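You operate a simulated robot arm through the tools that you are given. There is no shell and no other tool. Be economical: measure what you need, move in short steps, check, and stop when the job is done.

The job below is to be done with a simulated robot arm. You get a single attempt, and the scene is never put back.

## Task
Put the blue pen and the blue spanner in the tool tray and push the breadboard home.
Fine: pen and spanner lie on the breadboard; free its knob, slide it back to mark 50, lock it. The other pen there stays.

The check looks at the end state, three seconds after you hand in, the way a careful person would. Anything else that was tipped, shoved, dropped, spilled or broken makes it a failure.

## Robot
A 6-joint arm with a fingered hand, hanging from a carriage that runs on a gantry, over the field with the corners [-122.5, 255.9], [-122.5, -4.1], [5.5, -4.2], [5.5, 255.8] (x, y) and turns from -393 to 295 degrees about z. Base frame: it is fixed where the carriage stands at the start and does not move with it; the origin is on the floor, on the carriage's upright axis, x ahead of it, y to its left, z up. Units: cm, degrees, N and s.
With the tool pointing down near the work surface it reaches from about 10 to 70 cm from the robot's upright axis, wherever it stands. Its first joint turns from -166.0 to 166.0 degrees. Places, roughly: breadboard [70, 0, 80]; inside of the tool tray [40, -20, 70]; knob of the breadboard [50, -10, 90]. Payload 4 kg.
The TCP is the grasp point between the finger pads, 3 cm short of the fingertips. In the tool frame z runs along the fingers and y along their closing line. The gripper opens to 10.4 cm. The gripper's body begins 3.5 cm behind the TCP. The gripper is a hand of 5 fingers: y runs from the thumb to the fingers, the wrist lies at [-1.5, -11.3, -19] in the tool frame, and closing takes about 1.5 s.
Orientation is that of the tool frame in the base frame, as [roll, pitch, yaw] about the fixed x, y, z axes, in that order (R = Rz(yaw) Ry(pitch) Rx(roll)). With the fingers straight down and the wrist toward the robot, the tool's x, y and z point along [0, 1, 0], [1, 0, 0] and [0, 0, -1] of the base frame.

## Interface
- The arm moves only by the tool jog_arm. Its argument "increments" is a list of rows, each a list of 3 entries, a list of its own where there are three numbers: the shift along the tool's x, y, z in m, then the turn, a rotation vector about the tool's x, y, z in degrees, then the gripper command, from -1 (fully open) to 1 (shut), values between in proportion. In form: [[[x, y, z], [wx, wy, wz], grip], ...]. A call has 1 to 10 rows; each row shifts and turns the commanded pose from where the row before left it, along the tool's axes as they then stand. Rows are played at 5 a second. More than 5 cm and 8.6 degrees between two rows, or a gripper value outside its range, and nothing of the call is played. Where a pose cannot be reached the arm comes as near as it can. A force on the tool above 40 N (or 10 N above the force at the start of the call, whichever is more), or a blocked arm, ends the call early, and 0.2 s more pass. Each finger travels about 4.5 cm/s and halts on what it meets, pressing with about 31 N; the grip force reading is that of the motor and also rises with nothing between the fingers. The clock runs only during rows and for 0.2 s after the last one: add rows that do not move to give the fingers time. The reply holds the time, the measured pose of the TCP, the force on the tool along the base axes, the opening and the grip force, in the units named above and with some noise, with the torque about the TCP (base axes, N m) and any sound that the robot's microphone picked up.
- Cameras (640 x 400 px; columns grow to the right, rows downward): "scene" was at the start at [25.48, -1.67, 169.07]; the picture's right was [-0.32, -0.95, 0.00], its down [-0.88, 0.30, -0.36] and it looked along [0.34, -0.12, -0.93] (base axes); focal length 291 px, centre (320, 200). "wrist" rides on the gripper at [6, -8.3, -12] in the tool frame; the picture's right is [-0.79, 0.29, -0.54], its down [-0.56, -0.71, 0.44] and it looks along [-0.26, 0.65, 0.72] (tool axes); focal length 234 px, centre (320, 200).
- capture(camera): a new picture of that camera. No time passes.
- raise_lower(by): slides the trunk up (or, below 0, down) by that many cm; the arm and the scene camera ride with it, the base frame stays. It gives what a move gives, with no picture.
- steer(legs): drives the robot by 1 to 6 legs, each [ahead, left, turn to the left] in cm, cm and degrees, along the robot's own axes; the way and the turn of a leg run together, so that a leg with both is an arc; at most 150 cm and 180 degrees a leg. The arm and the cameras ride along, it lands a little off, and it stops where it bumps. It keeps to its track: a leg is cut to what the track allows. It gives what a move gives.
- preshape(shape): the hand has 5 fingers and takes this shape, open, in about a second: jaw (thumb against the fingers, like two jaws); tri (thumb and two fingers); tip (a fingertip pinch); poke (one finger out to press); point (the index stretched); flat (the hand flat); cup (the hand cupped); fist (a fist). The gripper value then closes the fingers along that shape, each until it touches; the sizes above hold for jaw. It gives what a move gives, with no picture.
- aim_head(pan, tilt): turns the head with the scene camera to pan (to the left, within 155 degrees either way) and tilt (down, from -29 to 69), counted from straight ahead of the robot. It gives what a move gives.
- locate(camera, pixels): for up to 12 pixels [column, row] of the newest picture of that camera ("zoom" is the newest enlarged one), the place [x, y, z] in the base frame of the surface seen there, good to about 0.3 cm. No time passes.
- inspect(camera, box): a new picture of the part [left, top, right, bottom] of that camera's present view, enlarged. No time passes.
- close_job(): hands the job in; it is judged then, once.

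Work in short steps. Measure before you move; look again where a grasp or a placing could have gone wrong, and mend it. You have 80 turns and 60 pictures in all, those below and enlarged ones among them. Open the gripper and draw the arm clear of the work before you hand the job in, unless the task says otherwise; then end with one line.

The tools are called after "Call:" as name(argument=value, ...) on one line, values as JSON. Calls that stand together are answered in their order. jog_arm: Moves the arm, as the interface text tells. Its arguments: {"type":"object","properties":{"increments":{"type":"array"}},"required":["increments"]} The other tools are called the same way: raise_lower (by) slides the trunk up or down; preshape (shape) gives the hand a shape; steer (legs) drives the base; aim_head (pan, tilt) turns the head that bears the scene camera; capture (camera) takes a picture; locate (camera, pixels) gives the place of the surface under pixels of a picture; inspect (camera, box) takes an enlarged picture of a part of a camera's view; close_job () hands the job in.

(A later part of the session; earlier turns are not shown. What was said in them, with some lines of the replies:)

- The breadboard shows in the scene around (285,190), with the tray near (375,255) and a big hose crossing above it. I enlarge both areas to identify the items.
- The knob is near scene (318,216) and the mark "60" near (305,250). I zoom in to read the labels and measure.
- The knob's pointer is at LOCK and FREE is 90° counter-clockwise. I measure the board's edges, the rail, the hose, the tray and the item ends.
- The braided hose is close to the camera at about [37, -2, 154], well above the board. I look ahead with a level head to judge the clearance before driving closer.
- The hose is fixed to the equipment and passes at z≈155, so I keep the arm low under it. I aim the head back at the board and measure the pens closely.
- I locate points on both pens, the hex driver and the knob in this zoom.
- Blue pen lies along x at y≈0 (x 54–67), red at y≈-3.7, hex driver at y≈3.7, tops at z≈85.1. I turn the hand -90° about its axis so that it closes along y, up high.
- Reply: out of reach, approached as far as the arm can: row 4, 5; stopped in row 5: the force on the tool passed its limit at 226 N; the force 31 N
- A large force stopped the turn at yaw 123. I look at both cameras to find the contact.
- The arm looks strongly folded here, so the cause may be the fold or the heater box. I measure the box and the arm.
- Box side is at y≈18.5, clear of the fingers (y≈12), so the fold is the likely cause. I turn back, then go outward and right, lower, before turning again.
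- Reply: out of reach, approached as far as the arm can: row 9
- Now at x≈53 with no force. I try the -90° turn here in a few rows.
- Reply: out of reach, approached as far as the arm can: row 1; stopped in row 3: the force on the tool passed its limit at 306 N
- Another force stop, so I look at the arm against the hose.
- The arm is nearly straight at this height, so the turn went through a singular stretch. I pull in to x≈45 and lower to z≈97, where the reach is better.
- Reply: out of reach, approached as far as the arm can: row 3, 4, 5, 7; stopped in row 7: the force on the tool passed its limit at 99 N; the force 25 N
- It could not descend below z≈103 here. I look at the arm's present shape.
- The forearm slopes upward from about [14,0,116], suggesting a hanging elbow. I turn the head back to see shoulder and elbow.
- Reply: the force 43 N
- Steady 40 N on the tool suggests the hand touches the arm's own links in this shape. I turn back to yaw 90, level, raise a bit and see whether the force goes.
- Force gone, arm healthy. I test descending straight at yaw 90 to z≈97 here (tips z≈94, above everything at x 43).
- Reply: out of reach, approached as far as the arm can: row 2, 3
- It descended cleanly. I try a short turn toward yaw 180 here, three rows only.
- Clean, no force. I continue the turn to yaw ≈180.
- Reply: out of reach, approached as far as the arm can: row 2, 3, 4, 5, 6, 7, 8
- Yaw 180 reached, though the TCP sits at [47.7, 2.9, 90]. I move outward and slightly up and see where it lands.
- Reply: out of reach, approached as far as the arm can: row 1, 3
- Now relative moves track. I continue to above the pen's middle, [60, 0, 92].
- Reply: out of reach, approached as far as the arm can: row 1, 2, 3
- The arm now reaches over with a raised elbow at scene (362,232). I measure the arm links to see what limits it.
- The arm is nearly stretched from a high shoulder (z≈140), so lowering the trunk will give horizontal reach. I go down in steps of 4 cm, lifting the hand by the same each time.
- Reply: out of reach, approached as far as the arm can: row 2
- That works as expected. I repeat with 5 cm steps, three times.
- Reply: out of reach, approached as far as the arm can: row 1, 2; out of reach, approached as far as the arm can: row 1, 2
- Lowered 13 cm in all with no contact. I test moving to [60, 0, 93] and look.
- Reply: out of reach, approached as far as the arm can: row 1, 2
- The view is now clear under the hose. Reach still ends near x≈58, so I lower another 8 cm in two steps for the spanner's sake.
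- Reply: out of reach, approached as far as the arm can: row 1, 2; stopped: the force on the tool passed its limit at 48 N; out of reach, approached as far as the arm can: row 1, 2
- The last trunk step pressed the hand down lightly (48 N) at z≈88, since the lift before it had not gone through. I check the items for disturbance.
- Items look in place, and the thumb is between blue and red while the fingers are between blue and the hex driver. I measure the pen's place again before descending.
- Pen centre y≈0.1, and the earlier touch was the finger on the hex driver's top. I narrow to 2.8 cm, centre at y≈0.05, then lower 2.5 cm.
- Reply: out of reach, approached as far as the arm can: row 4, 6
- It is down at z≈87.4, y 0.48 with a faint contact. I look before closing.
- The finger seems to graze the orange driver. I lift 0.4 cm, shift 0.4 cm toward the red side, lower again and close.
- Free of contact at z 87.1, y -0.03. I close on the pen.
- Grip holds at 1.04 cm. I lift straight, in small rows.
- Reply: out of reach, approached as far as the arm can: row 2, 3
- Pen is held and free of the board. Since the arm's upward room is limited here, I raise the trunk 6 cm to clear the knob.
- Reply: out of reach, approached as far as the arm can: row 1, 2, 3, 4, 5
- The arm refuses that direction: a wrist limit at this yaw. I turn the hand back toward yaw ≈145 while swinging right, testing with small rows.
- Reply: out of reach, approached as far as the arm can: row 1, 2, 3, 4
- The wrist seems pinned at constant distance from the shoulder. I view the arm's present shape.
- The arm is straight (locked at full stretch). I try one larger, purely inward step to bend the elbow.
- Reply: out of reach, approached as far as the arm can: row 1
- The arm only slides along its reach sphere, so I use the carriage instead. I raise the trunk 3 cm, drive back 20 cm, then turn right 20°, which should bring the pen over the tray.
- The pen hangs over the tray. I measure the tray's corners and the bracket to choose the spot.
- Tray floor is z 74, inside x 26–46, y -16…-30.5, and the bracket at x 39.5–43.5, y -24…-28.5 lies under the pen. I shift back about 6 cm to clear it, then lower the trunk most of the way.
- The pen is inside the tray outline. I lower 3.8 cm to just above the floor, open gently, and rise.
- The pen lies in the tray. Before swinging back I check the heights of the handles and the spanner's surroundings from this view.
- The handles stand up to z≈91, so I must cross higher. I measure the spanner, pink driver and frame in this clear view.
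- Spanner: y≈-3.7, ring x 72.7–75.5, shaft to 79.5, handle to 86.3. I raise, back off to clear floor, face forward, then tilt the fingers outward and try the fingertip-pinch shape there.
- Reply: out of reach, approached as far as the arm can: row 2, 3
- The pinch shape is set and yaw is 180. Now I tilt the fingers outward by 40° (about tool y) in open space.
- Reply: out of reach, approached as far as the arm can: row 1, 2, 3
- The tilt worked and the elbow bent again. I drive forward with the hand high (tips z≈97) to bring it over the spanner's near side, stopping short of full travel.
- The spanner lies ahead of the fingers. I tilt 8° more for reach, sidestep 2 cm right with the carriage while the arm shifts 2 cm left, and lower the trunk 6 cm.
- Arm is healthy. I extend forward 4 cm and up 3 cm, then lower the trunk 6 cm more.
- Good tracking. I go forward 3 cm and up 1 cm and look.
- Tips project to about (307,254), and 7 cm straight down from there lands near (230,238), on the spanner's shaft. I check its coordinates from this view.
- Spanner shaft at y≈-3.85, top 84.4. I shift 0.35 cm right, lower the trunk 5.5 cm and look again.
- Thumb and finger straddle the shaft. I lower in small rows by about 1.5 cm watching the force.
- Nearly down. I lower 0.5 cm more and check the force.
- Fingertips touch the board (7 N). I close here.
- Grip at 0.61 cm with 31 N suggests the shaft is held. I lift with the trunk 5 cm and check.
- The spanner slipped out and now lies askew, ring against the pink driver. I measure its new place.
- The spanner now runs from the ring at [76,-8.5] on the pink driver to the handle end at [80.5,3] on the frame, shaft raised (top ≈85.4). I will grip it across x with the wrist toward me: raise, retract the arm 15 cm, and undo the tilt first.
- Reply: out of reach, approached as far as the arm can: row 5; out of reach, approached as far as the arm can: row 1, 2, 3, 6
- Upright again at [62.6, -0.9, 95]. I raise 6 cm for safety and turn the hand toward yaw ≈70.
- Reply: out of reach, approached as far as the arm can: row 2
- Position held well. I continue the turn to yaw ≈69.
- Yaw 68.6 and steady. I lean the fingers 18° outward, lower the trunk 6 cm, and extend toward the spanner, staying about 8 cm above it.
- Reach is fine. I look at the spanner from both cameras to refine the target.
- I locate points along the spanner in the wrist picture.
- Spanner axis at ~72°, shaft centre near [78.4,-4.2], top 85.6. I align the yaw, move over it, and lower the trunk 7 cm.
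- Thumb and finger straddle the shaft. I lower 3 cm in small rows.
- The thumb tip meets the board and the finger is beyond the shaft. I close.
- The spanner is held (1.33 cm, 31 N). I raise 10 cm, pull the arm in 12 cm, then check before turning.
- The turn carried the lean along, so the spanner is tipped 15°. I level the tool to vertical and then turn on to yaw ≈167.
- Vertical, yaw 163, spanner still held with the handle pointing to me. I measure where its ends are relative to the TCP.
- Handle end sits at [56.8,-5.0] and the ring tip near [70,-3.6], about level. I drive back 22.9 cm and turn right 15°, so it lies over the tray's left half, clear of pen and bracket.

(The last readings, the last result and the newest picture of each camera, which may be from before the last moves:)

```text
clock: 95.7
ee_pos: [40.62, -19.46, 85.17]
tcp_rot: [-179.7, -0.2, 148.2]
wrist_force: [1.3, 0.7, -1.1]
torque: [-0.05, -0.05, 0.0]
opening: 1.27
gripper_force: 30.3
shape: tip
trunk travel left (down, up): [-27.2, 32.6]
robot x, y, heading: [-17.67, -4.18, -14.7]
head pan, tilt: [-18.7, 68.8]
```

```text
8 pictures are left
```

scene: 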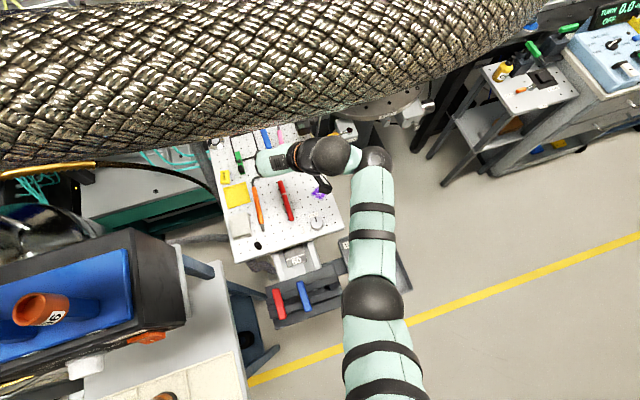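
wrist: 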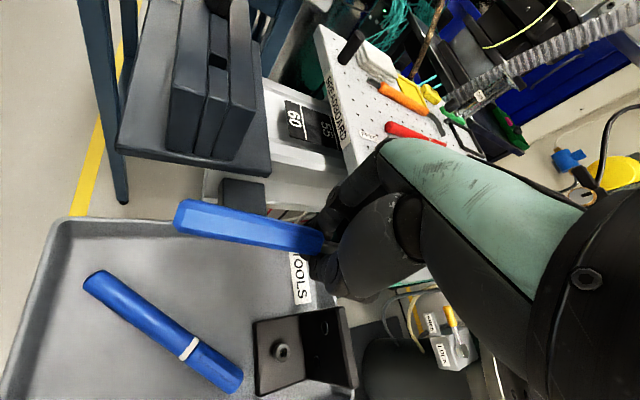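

I check handle position against the tray walls from this view.

Call:
locate(camera="wrist", pixels=[[182, 215], [310, 240], [205, 238], [100, 220], [295, 250], [95, 280], [235, 385], [340, 315], [265, 330]])

```text
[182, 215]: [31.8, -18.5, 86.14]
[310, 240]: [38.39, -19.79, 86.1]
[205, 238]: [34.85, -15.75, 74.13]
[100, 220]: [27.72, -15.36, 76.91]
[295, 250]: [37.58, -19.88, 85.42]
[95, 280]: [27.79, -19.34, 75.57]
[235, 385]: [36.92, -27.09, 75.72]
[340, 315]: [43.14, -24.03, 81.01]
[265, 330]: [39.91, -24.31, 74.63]
```

Clear of walls, pen and bracket. I lower 7.7 cm so the tips nearly touch the floor and open slightly.

Call:
raise_lower(by=-7.7)

Call:
jog_arm(increments=[[[0, 0, 0], [0, 0, 0], 0.7], [[0, 0, 0], [0, 0, 0], 0.6], [[0, 0, 0], [0, 0, 0], 0.55], [[0, 0, 0], [0, 0, 0], 0.5], [[0, 0, 0], [0, 0, 0], 0.5], [[0, 0, 0], [0, 0, 0], 0.5]])

Call:
raise_lower(by=19)

Call:
capture(camera="wrist")

```text
clock: 96.8
ee_pos: [40.55, -19.44, 77.44]
tcp_rot: [-179.7, -0.1, 148.2]
wrist_force: [-0.1, -0.7, -0.8]
torque: [-0.01, 0.0, 0.02]
opening: 1.27
gripper_force: 31.0
shape: tip
trunk travel left (down, up): [-19.5, 40.3]
robot x, y, heading: [-17.57, -3.71, -14.5]
head pan, tilt: [-18.7, 68.8]
```

```text
clock: 98.2
ee_pos: [40.49, -19.4, 77.45]
tcp_rot: [-179.7, 0.0, 148.2]
wrist_force: [-0.6, -0.5, 0.0]
torque: [0.0, -0.02, 0.0]
opening: 2.58
gripper_force: 0.3
shape: tip
trunk travel left (down, up): [-19.5, 40.3]
robot x, y, heading: [-17.65, -3.97, -14.6]
head pan, tilt: [-18.7, 68.8]
```

```text
clock: 100.3
ee_pos: [40.59, -19.38, 96.58]
tcp_rot: [-179.8, -0.1, 148.2]
wrist_force: [-0.6, -0.2, -0.2]
torque: [-0.05, 0.01, -0.01]
opening: 2.55
gripper_force: 0.1
shape: tip
trunk travel left (down, up): [-38.5, 21.3]
robot x, y, heading: [-18.02, -3.98, -14.8]
head pan, tilt: [-18.7, 68.8]
```

```text
7 pictures are left
```

wrist: 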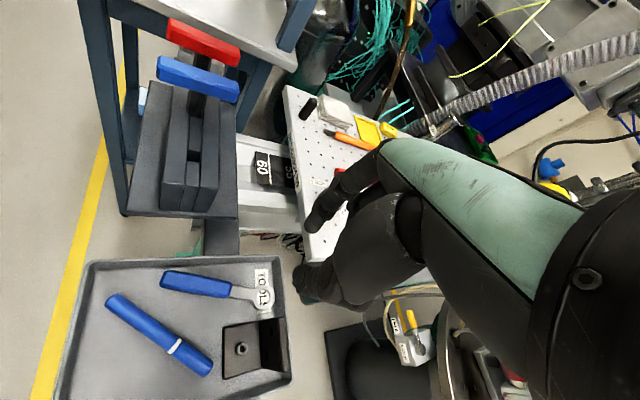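

Both blue items lie flat in the tray. Next the knob: I turn left 8.8°, advance 8.7 cm, set the jaw shape, and turn the hand to yaw ≈75.

Call:
raise_lower(by=3)

Call:
steer(legs=[[0, 0, 8.8], [8.8, 0.9, 0]])

Call:
preshape(shape="jaw")

Call:
jog_arm(increments=[[[0, 0, 0], [0, 0, 8], -0.1], [[0, 0, 0], [0, 0, 8], -0.1], [[0, 0, 0], [0, 0, 8], -0.1], [[0, 0, 0], [0, 0, 8], -0.1], [[0, 0, 0], [0, 0, 8], -0.1], [[0, 0, 0], [0, 0, 8], -0.1], [[0, 0, 0], [0, 0, 8], -0.1], [[0, 0, 0], [0, 0, 8], -0.1], [[0, 0, 0], [0, 0, 8], -0.1], [[0, 0, 0], [0, 0, 8], -0.1]])

```text
clock: 101.0
ee_pos: [40.61, -19.48, 99.63]
tcp_rot: [-179.6, 0.0, 148.2]
wrist_force: [0.0, -0.1, -0.6]
torque: [0.0, -0.01, -0.01]
opening: 2.56
gripper_force: 0.0
shape: tip
trunk travel left (down, up): [-41.5, 18.3]
robot x, y, heading: [-18.05, -3.84, -14.8]
head pan, tilt: [-18.7, 68.8]
```

```text
clock: 102.8
ee_pos: [50.99, -10.43, 99.42]
tcp_rot: [-179.6, -0.2, 156.9]
wrist_force: [0.2, -0.7, 0.3]
torque: [0.0, 0.0, -0.01]
opening: 2.59
gripper_force: 0.0
shape: tip
trunk travel left (down, up): [-41.5, 18.3]
robot x, y, heading: [-8.84, -4.05, -6.1]
head pan, tilt: [-18.7, 68.8]
```

```text
clock: 103.7
ee_pos: [50.92, -10.45, 99.6]
tcp_rot: [-179.7, 0.0, 156.8]
wrist_force: [-1.1, -0.3, -1.1]
torque: [0.05, 0.01, -0.01]
opening: 10.35
gripper_force: 0.0
shape: jaw
trunk travel left (down, up): [-41.5, 18.3]
robot x, y, heading: [-8.86, -3.88, -6.2]
head pan, tilt: [-18.7, 68.8]
```

```text
clock: 105.8
ee_pos: [51.03, -10.37, 99.46]
tcp_rot: [-179.8, 0.4, 76.8]
wrist_force: [0.2, -0.6, 0.9]
torque: [0.04, -0.04, -0.02]
opening: 5.75
gripper_force: 0.0
shape: jaw
trunk travel left (down, up): [-41.5, 18.3]
robot x, y, heading: [-8.96, -3.7, -5.9]
head pan, tilt: [-18.7, 68.8]
```

The hand is above the knob, closing along x. I lower 6.5 cm and check alignment.

Call:
raise_lower(by=-6.5)

Call:
capture(camera="wrist")

```text
clock: 106.9
ee_pos: [50.99, -10.47, 93.07]
tcp_rot: [-179.8, 0.3, 76.8]
wrist_force: [0.0, 0.2, 0.0]
torque: [-0.02, -0.01, 0.0]
opening: 5.76
gripper_force: 0.0
shape: jaw
trunk travel left (down, up): [-35.0, 24.8]
robot x, y, heading: [-8.88, -4.07, -6.1]
head pan, tilt: [-18.7, 68.8]
```

```text
6 pictures are left
```

wrist: 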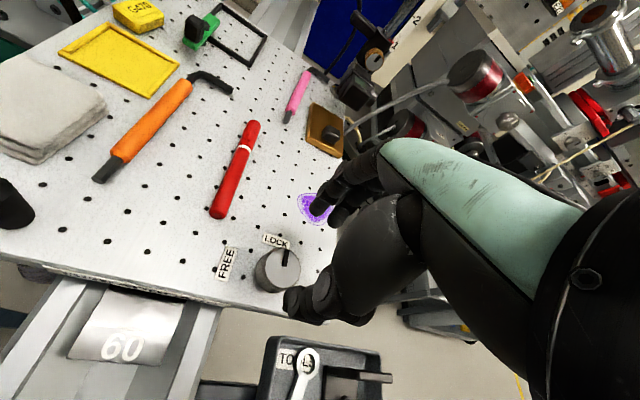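

I locate the knob here to centre on it.

Call:
locate(camera="wrist", pixels=[[277, 268], [262, 262], [292, 262], [270, 250], [268, 285], [215, 215], [140, 330], [60, 270]])

```text
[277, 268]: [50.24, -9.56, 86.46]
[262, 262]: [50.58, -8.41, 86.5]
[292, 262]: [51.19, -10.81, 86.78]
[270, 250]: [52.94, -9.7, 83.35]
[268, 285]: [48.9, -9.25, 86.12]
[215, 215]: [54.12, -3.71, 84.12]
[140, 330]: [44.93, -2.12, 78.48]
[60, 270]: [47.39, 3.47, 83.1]
```

Knob centre ≈[50.6,-9.8]. I shift by [-0.4,+0.65], lower 5.6 cm, and close on it.

Call:
jog_arm(increments=[[[0.0054, -0.0054, 0], [0, 0, 0], -0.1], [[0, 0, 0], [0, 0, 0], -0.1]])

Call:
raise_lower(by=-5.4)

Call:
jog_arm(increments=[[[0, 0, 0], [0, 0, 0], 0.3], [[0, 0, 0], [0, 0, 0], 1], [[0, 0, 0], [0, 0, 0], 1], [[0, 0, 0], [0, 0, 0], 1], [[0, 0, 0], [0, 0, 0], 1], [[0, 0, 0], [0, 0, 0], 1]])

```text
clock: 107.5
ee_pos: [50.61, -9.8, 92.93]
tcp_rot: [-179.8, 0.3, 76.9]
wrist_force: [-0.1, -0.5, 0.0]
torque: [0.02, -0.03, 0.01]
opening: 5.77
gripper_force: 0.0
shape: jaw
trunk travel left (down, up): [-35.0, 24.8]
robot x, y, heading: [-9.01, -3.91, -6.0]
head pan, tilt: [-18.7, 68.8]
```

```text
clock: 108.4
ee_pos: [50.56, -9.83, 87.62]
tcp_rot: [-179.8, 0.3, 76.9]
wrist_force: [-0.2, 0.3, 0.8]
torque: [0.01, -0.01, 0.0]
opening: 5.76
gripper_force: 0.2
shape: jaw
trunk travel left (down, up): [-29.6, 30.2]
robot x, y, heading: [-9.25, -3.97, -5.9]
head pan, tilt: [-18.7, 68.8]
```

```text
clock: 109.8
ee_pos: [50.52, -9.66, 87.59]
tcp_rot: [-179.8, 0.2, 77.0]
wrist_force: [-4.0, 1.5, 1.3]
torque: [0.05, 0.01, 0.01]
opening: 2.79
gripper_force: 30.9
shape: jaw
trunk travel left (down, up): [-29.6, 30.2]
robot x, y, heading: [-9.32, -3.75, -6.1]
head pan, tilt: [-18.7, 68.8]
5 turns are left
```

The knob is gripped (2.79 cm). With few turns left, I turn it 90° toward FREE, slide the board back 8 cm with the carriage, and photograph the scale.

Call:
jog_arm(increments=[[[0, 0, 0], [0, 0, -8.5], 1], [[0, 0, 0], [0, 0, -8.5], 1], [[0, 0, 0], [0, 0, -8.5], 1], [[0, 0, 0], [0, 0, -8.5], 1], [[0, 0, 0], [0, 0, -8.5], 1], [[0, 0, 0], [0, 0, -8.5], 1], [[0, 0, 0], [0, 0, -8.5], 1], [[0, 0, 0], [0, 0, -8.5], 1], [[0, 0, 0], [0, 0, -8.5], 1], [[0, 0, 0], [0, 0, -8.5], 1]])

Call:
jog_arm(increments=[[[0, 0, 0], [0, 0, -5], 1], [[0, 0, 0], [0, 0, 0], 1]])

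Call:
steer(legs=[[7.96, 0.84, 0]])

Call:
capture(camera="wrist")

Call:
inspect(camera="scene", box=[200, 130, 400, 280])

```text
clock: 112.0
ee_pos: [50.96, -10.15, 87.88]
tcp_rot: [-179.6, 0.6, 161.7]
wrist_force: [7.3, -7.3, -5.7]
torque: [-0.11, -0.13, -0.06]
opening: 2.56
gripper_force: 30.9
shape: jaw
trunk travel left (down, up): [-29.6, 30.2]
robot x, y, heading: [-8.89, -3.76, -6.0]
head pan, tilt: [-18.7, 68.8]
```

```text
clock: 112.6
ee_pos: [49.0, -9.73, 88.0]
tcp_rot: [-179.4, -0.1, 166.7]
wrist_force: [-1.8, -18.0, -12.0]
torque: [-0.43, 0.02, -0.08]
opening: 2.57
gripper_force: 31.1
shape: jaw
out of reach, approached as far as the arm can: row 1
trunk travel left (down, up): [-29.6, 30.2]
robot x, y, heading: [-9.01, -3.73, -5.8]
head pan, tilt: [-18.7, 68.8]
```

```text
clock: 113.7
ee_pos: [57.16, -9.43, 87.94]
tcp_rot: [-179.5, 0.2, 166.8]
wrist_force: [0.2, -12.1, -7.8]
torque: [-0.14, -0.05, -0.12]
opening: 2.53
gripper_force: 31.5
shape: jaw
trunk travel left (down, up): [-29.6, 30.2]
robot x, y, heading: [-1.44, -3.93, -5.9]
head pan, tilt: [-18.7, 68.8]
```

```text
5 pictures are left
```

wrist: 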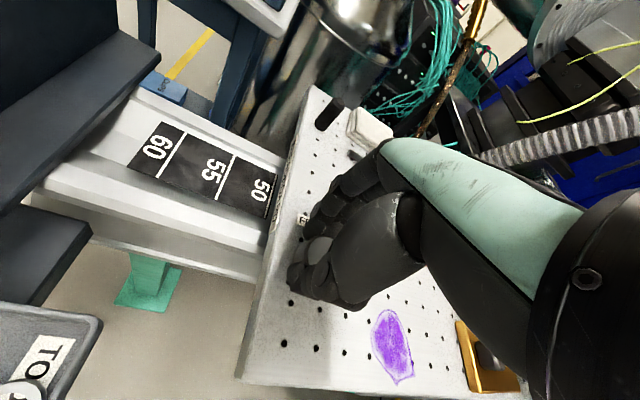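

```text
2.67 times, centred on (300, 205) of scene
4 turns are left
```

zoom: 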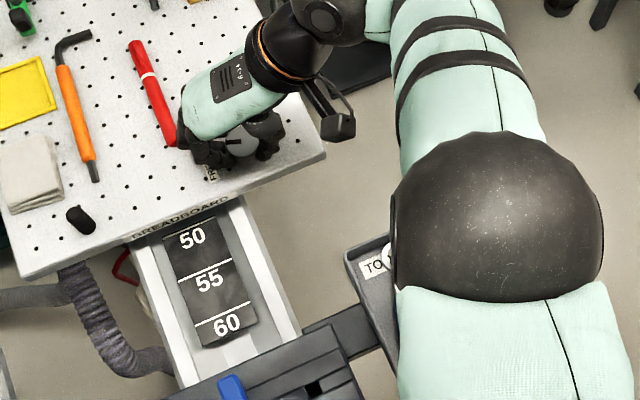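

The board slid and "50" is showing at its front edge. I zoom the edge and measure the lines against it.

Call:
locate(camera="zoom", pixels=[[225, 314], [208, 272], [193, 237], [188, 224], [185, 215], [180, 228], [228, 197], [328, 153], [238, 145], [212, 175], [250, 307], [235, 267]])

Call:
locate(camera="wrist", pixels=[[172, 155], [232, 180], [270, 203], [276, 200], [282, 190], [238, 375], [260, 190], [150, 145], [210, 168], [318, 250]])

Call:
inspect(camera="wrist", box=[130, 110, 330, 260])

```text
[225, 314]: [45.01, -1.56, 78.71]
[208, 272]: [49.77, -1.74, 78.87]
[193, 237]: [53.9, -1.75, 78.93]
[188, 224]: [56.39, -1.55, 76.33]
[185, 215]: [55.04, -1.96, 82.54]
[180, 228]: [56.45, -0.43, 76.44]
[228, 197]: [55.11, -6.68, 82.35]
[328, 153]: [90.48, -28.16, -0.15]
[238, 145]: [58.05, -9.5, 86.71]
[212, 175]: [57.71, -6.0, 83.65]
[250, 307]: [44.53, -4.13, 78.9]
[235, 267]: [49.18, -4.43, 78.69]
```

```text
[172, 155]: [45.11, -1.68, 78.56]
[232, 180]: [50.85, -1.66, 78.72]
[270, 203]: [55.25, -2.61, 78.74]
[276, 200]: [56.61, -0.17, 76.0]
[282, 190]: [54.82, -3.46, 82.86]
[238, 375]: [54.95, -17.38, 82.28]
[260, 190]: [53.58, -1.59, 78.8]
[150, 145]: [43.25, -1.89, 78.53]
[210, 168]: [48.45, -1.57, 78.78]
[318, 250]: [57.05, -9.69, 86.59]
```

```text
2.67 times, centred on (230, 185) of wrist
3 turns are left
```

zoom: 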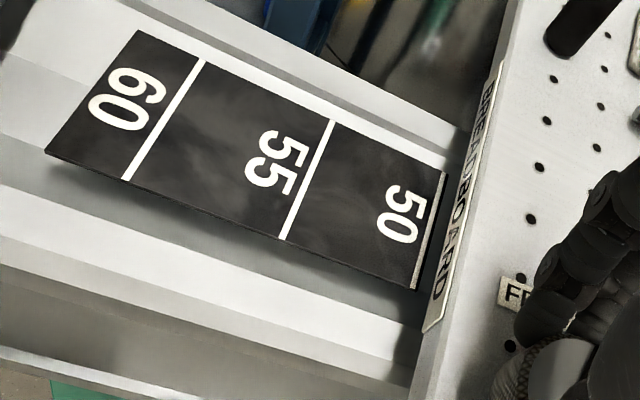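

Front edge is at x≈55.0 and the 50 line at x≈55.0–55.2, so the board is on the mark. To lock without dragging it, I release, raise, and turn the hand back out of its limit to yaw ≈159.

Call:
jog_arm(increments=[[[0, 0, 0], [0, 0, 0], 0.3], [[0, 0, 0], [0, 0, 0], 0.1], [[0, 0, 0], [0, 0, 0], 0], [[0, 0, 0], [0, 0, 0], 0], [[0, 0, 0], [0, 0, 0], 0]])

Call:
raise_lower(by=5.5)

Call:
jog_arm(increments=[[[0, 0, 0], [0, 0, 8], 0], [[0, 0, 0], [0, 0, 8], 0], [[0, 0, 0], [0, 0, 8], 0], [[0, 0, 0], [0, 0, -8], 0], [[0, 0, 0], [0, 0, -8], 0], [[0, 0, 0], [0, 0, 0], 0]])

Call:
locate(camera="wrist", pixels=[[318, 245], [322, 255], [312, 258]])

Call:
capture(camera="wrist")

Call:
locate(camera="wrist", pixels=[[270, 255], [280, 260], [290, 263], [300, 265], [290, 250], [290, 275], [280, 275], [300, 250], [270, 270], [310, 260], [280, 245], [260, 260]])

```text
clock: 114.9
ee_pos: [57.31, -9.25, 88.25]
tcp_rot: [-179.6, 0.1, 166.7]
wrist_force: [-0.8, 0.4, -0.1]
torque: [0.0, 0.01, -0.01]
opening: 5.14
gripper_force: 0.1
shape: jaw
trunk travel left (down, up): [-29.6, 30.2]
robot x, y, heading: [-1.27, -3.51, -6.0]
head pan, tilt: [-18.7, 68.8]
```

```text
clock: 115.9
ee_pos: [57.22, -9.25, 93.53]
tcp_rot: [-179.6, 0.2, 166.8]
wrist_force: [-0.1, 0.5, -0.7]
torque: [0.02, 0.0, 0.0]
opening: 5.14
gripper_force: 0.0
shape: jaw
trunk travel left (down, up): [-35.1, 24.7]
robot x, y, heading: [-1.29, -3.64, -6.0]
head pan, tilt: [-18.7, 68.8]
```

```text
clock: 117.3
ee_pos: [57.42, -9.15, 93.54]
tcp_rot: [-179.6, 0.2, 158.8]
wrist_force: [0.0, -0.1, 0.8]
torque: [0.0, 0.02, 0.02]
opening: 5.17
gripper_force: 0.0
shape: jaw
trunk travel left (down, up): [-35.1, 24.7]
robot x, y, heading: [-0.52, -3.88, -6.2]
head pan, tilt: [-18.7, 68.8]
```

```text
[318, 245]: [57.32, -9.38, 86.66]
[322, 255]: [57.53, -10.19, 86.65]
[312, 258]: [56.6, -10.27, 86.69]
```

```text
2 pictures are left
```

wrist: 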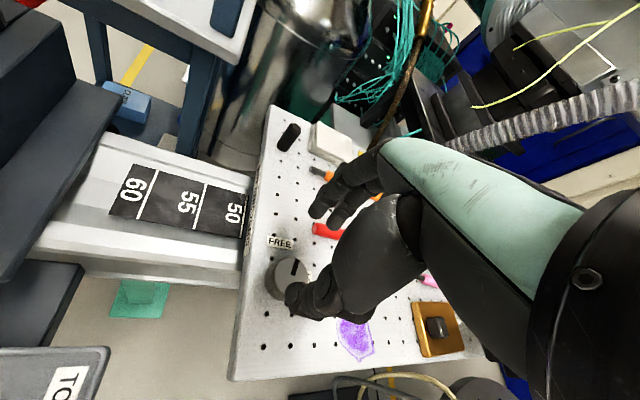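

```text
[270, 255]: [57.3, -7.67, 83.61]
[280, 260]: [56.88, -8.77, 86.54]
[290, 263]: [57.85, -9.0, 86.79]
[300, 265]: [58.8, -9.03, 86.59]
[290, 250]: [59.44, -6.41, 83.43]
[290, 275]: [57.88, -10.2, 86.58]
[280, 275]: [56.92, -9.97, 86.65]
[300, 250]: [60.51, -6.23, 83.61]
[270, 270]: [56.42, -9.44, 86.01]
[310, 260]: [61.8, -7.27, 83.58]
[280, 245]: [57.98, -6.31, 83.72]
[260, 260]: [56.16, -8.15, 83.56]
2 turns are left
```

The knob centre is ≈[57.75,-9.7], its pointer at FREE, and the 50 line sits at the board edge. I centre, lower, grip, turn it 91° back to LOCK, release, raise clear and photograph.

Call:
jog_arm(increments=[[[-0.0053, -0.0038, 0], [0, 0, 0], 0], [[0, 0, 0], [0, 0, 0], 0]])

Call:
raise_lower(by=-5.8)

Call:
jog_arm(increments=[[[0, 0, 0], [0, 0, 0], 0.4], [[0, 0, 0], [0, 0, 0], 1], [[0, 0, 0], [0, 0, 0], 1], [[0, 0, 0], [0, 0, 0], 1], [[0, 0, 0], [0, 0, 0], 1], [[0, 0, 0], [0, 0, 0], 1]])

Call:
jog_arm(increments=[[[0, 0, 0], [0, 0, 8.5], 1], [[0, 0, 0], [0, 0, 8.5], 1], [[0, 0, 0], [0, 0, 8.5], 1], [[0, 0, 0], [0, 0, 8.5], 1], [[0, 0, 0], [0, 0, 8.5], 1], [[0, 0, 0], [0, 0, 8.5], 1], [[0, 0, 0], [0, 0, 8.5], 1], [[0, 0, 0], [0, 0, 8.5], 1], [[0, 0, 0], [0, 0, 8.5], 1], [[0, 0, 0], [0, 0, 8.5], 1]])

Call:
jog_arm(increments=[[[0, 0, 0], [0, 0, 3], 1], [[0, 0, 0], [0, 0, 3], 1], [[0, 0, 0], [0, 0, 0], 1]])

Call:
jog_arm(increments=[[[0, 0, 0], [0, 0, 0], 0.3], [[0, 0, 0], [0, 0, 0], 0], [[0, 0, 0], [0, 0, 0], 0], [[0, 0, 0], [0, 0, 0], 0], [[0, 0, 0], [0, 0, 0], 0]])

Call:
raise_lower(by=14)

Call:
capture(camera="wrist")

Call:
inspect(camera="scene", box=[200, 130, 400, 280])

```text
clock: 117.9
ee_pos: [57.75, -9.88, 93.58]
tcp_rot: [-179.5, 0.2, 158.7]
wrist_force: [0.2, -0.6, -0.9]
torque: [0.01, -0.02, -0.04]
opening: 5.14
gripper_force: 0.1
shape: jaw
trunk travel left (down, up): [-35.1, 24.7]
robot x, y, heading: [-0.98, -3.88, -6.2]
head pan, tilt: [-18.7, 68.8]
```

```text
clock: 118.8
ee_pos: [57.66, -9.89, 87.68]
tcp_rot: [-179.6, 0.2, 158.6]
wrist_force: [-0.2, 0.8, 0.3]
torque: [-0.03, 0.01, -0.01]
opening: 5.17
gripper_force: 0.0
shape: jaw
trunk travel left (down, up): [-29.3, 30.5]
robot x, y, heading: [-0.97, -3.99, -6.1]
head pan, tilt: [-18.7, 68.8]
```

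```text
clock: 120.2
ee_pos: [57.51, -9.8, 87.75]
tcp_rot: [-179.5, 0.1, 158.7]
wrist_force: [-2.7, -3.1, 1.0]
torque: [-0.01, 0.08, -0.04]
opening: 2.78
gripper_force: 31.1
shape: jaw
trunk travel left (down, up): [-29.3, 30.5]
robot x, y, heading: [-1.26, -3.75, -6.0]
head pan, tilt: [-18.7, 68.8]
```

```text
clock: 122.4
ee_pos: [57.96, -9.36, 87.91]
tcp_rot: [179.8, 0.4, 74.1]
wrist_force: [11.7, 9.9, -7.9]
torque: [0.21, -0.39, 0.4]
opening: 2.59
gripper_force: 30.7
shape: jaw
trunk travel left (down, up): [-29.3, 30.5]
robot x, y, heading: [-0.97, -3.69, -5.8]
head pan, tilt: [-18.7, 68.8]
```

```text
clock: 123.2
ee_pos: [57.88, -9.2, 87.82]
tcp_rot: [179.8, 0.2, 67.8]
wrist_force: [16.6, 20.5, -9.6]
torque: [0.43, -0.47, 0.7]
opening: 2.57
gripper_force: 31.6
shape: jaw
trunk travel left (down, up): [-29.3, 30.5]
robot x, y, heading: [-0.7, -3.98, -6.1]
head pan, tilt: [-18.7, 68.8]
```

```text
clock: 124.4
ee_pos: [57.74, -9.74, 87.71]
tcp_rot: [179.8, 0.4, 67.7]
wrist_force: [0.2, 0.1, 1.5]
torque: [-0.03, 0.01, -0.03]
opening: 5.16
gripper_force: 0.1
shape: jaw
trunk travel left (down, up): [-29.3, 30.5]
robot x, y, heading: [-1.13, -3.61, -6.0]
head pan, tilt: [-18.7, 68.8]
```

```text
clock: 126.1
ee_pos: [57.58, -9.81, 101.84]
tcp_rot: [179.8, 0.4, 67.7]
wrist_force: [-0.3, 0.5, 0.2]
torque: [-0.01, -0.02, 0.0]
opening: 5.15
gripper_force: 0.0
shape: jaw
trunk travel left (down, up): [-43.3, 16.5]
robot x, y, heading: [-0.97, -3.6, -6.0]
head pan, tilt: [-18.7, 68.8]
```

```text
1 pictures are left
```

wrist: 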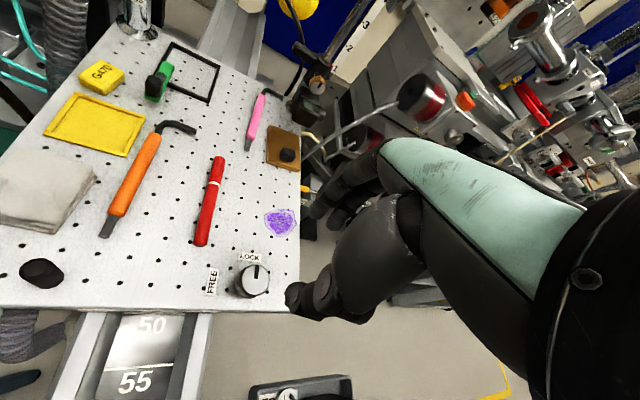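

```text
2.67 times, centred on (300, 205) of scene
1 turns are left
```

zoom: 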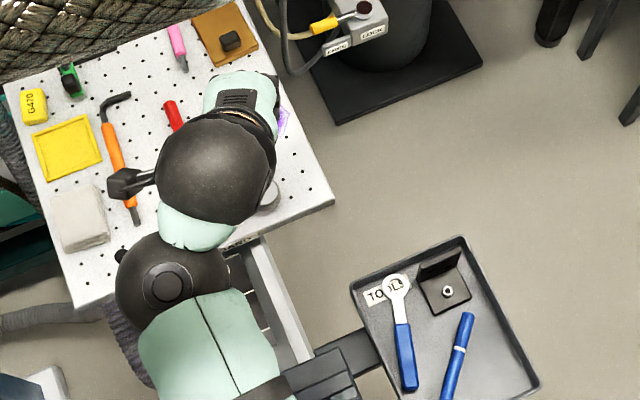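

The wrist picture shows the knob's pointer back at LOCK (252,272) and the board edge at the 50 line. Pen and spanner are in the tray, and the hand is open and clear, so I hand in.

Call:
close_job()

```text
The job is handed in.
```

The job is handed in: the blue pen and blue spanner are in the tool tray, and the breadboard is back at mark 50 (within about 2 mm) with its knob turned to LOCK. On the first try the spanner slipped and fell across the pink driver, which may have moved a few millimetres. The red pen stayed where it was.
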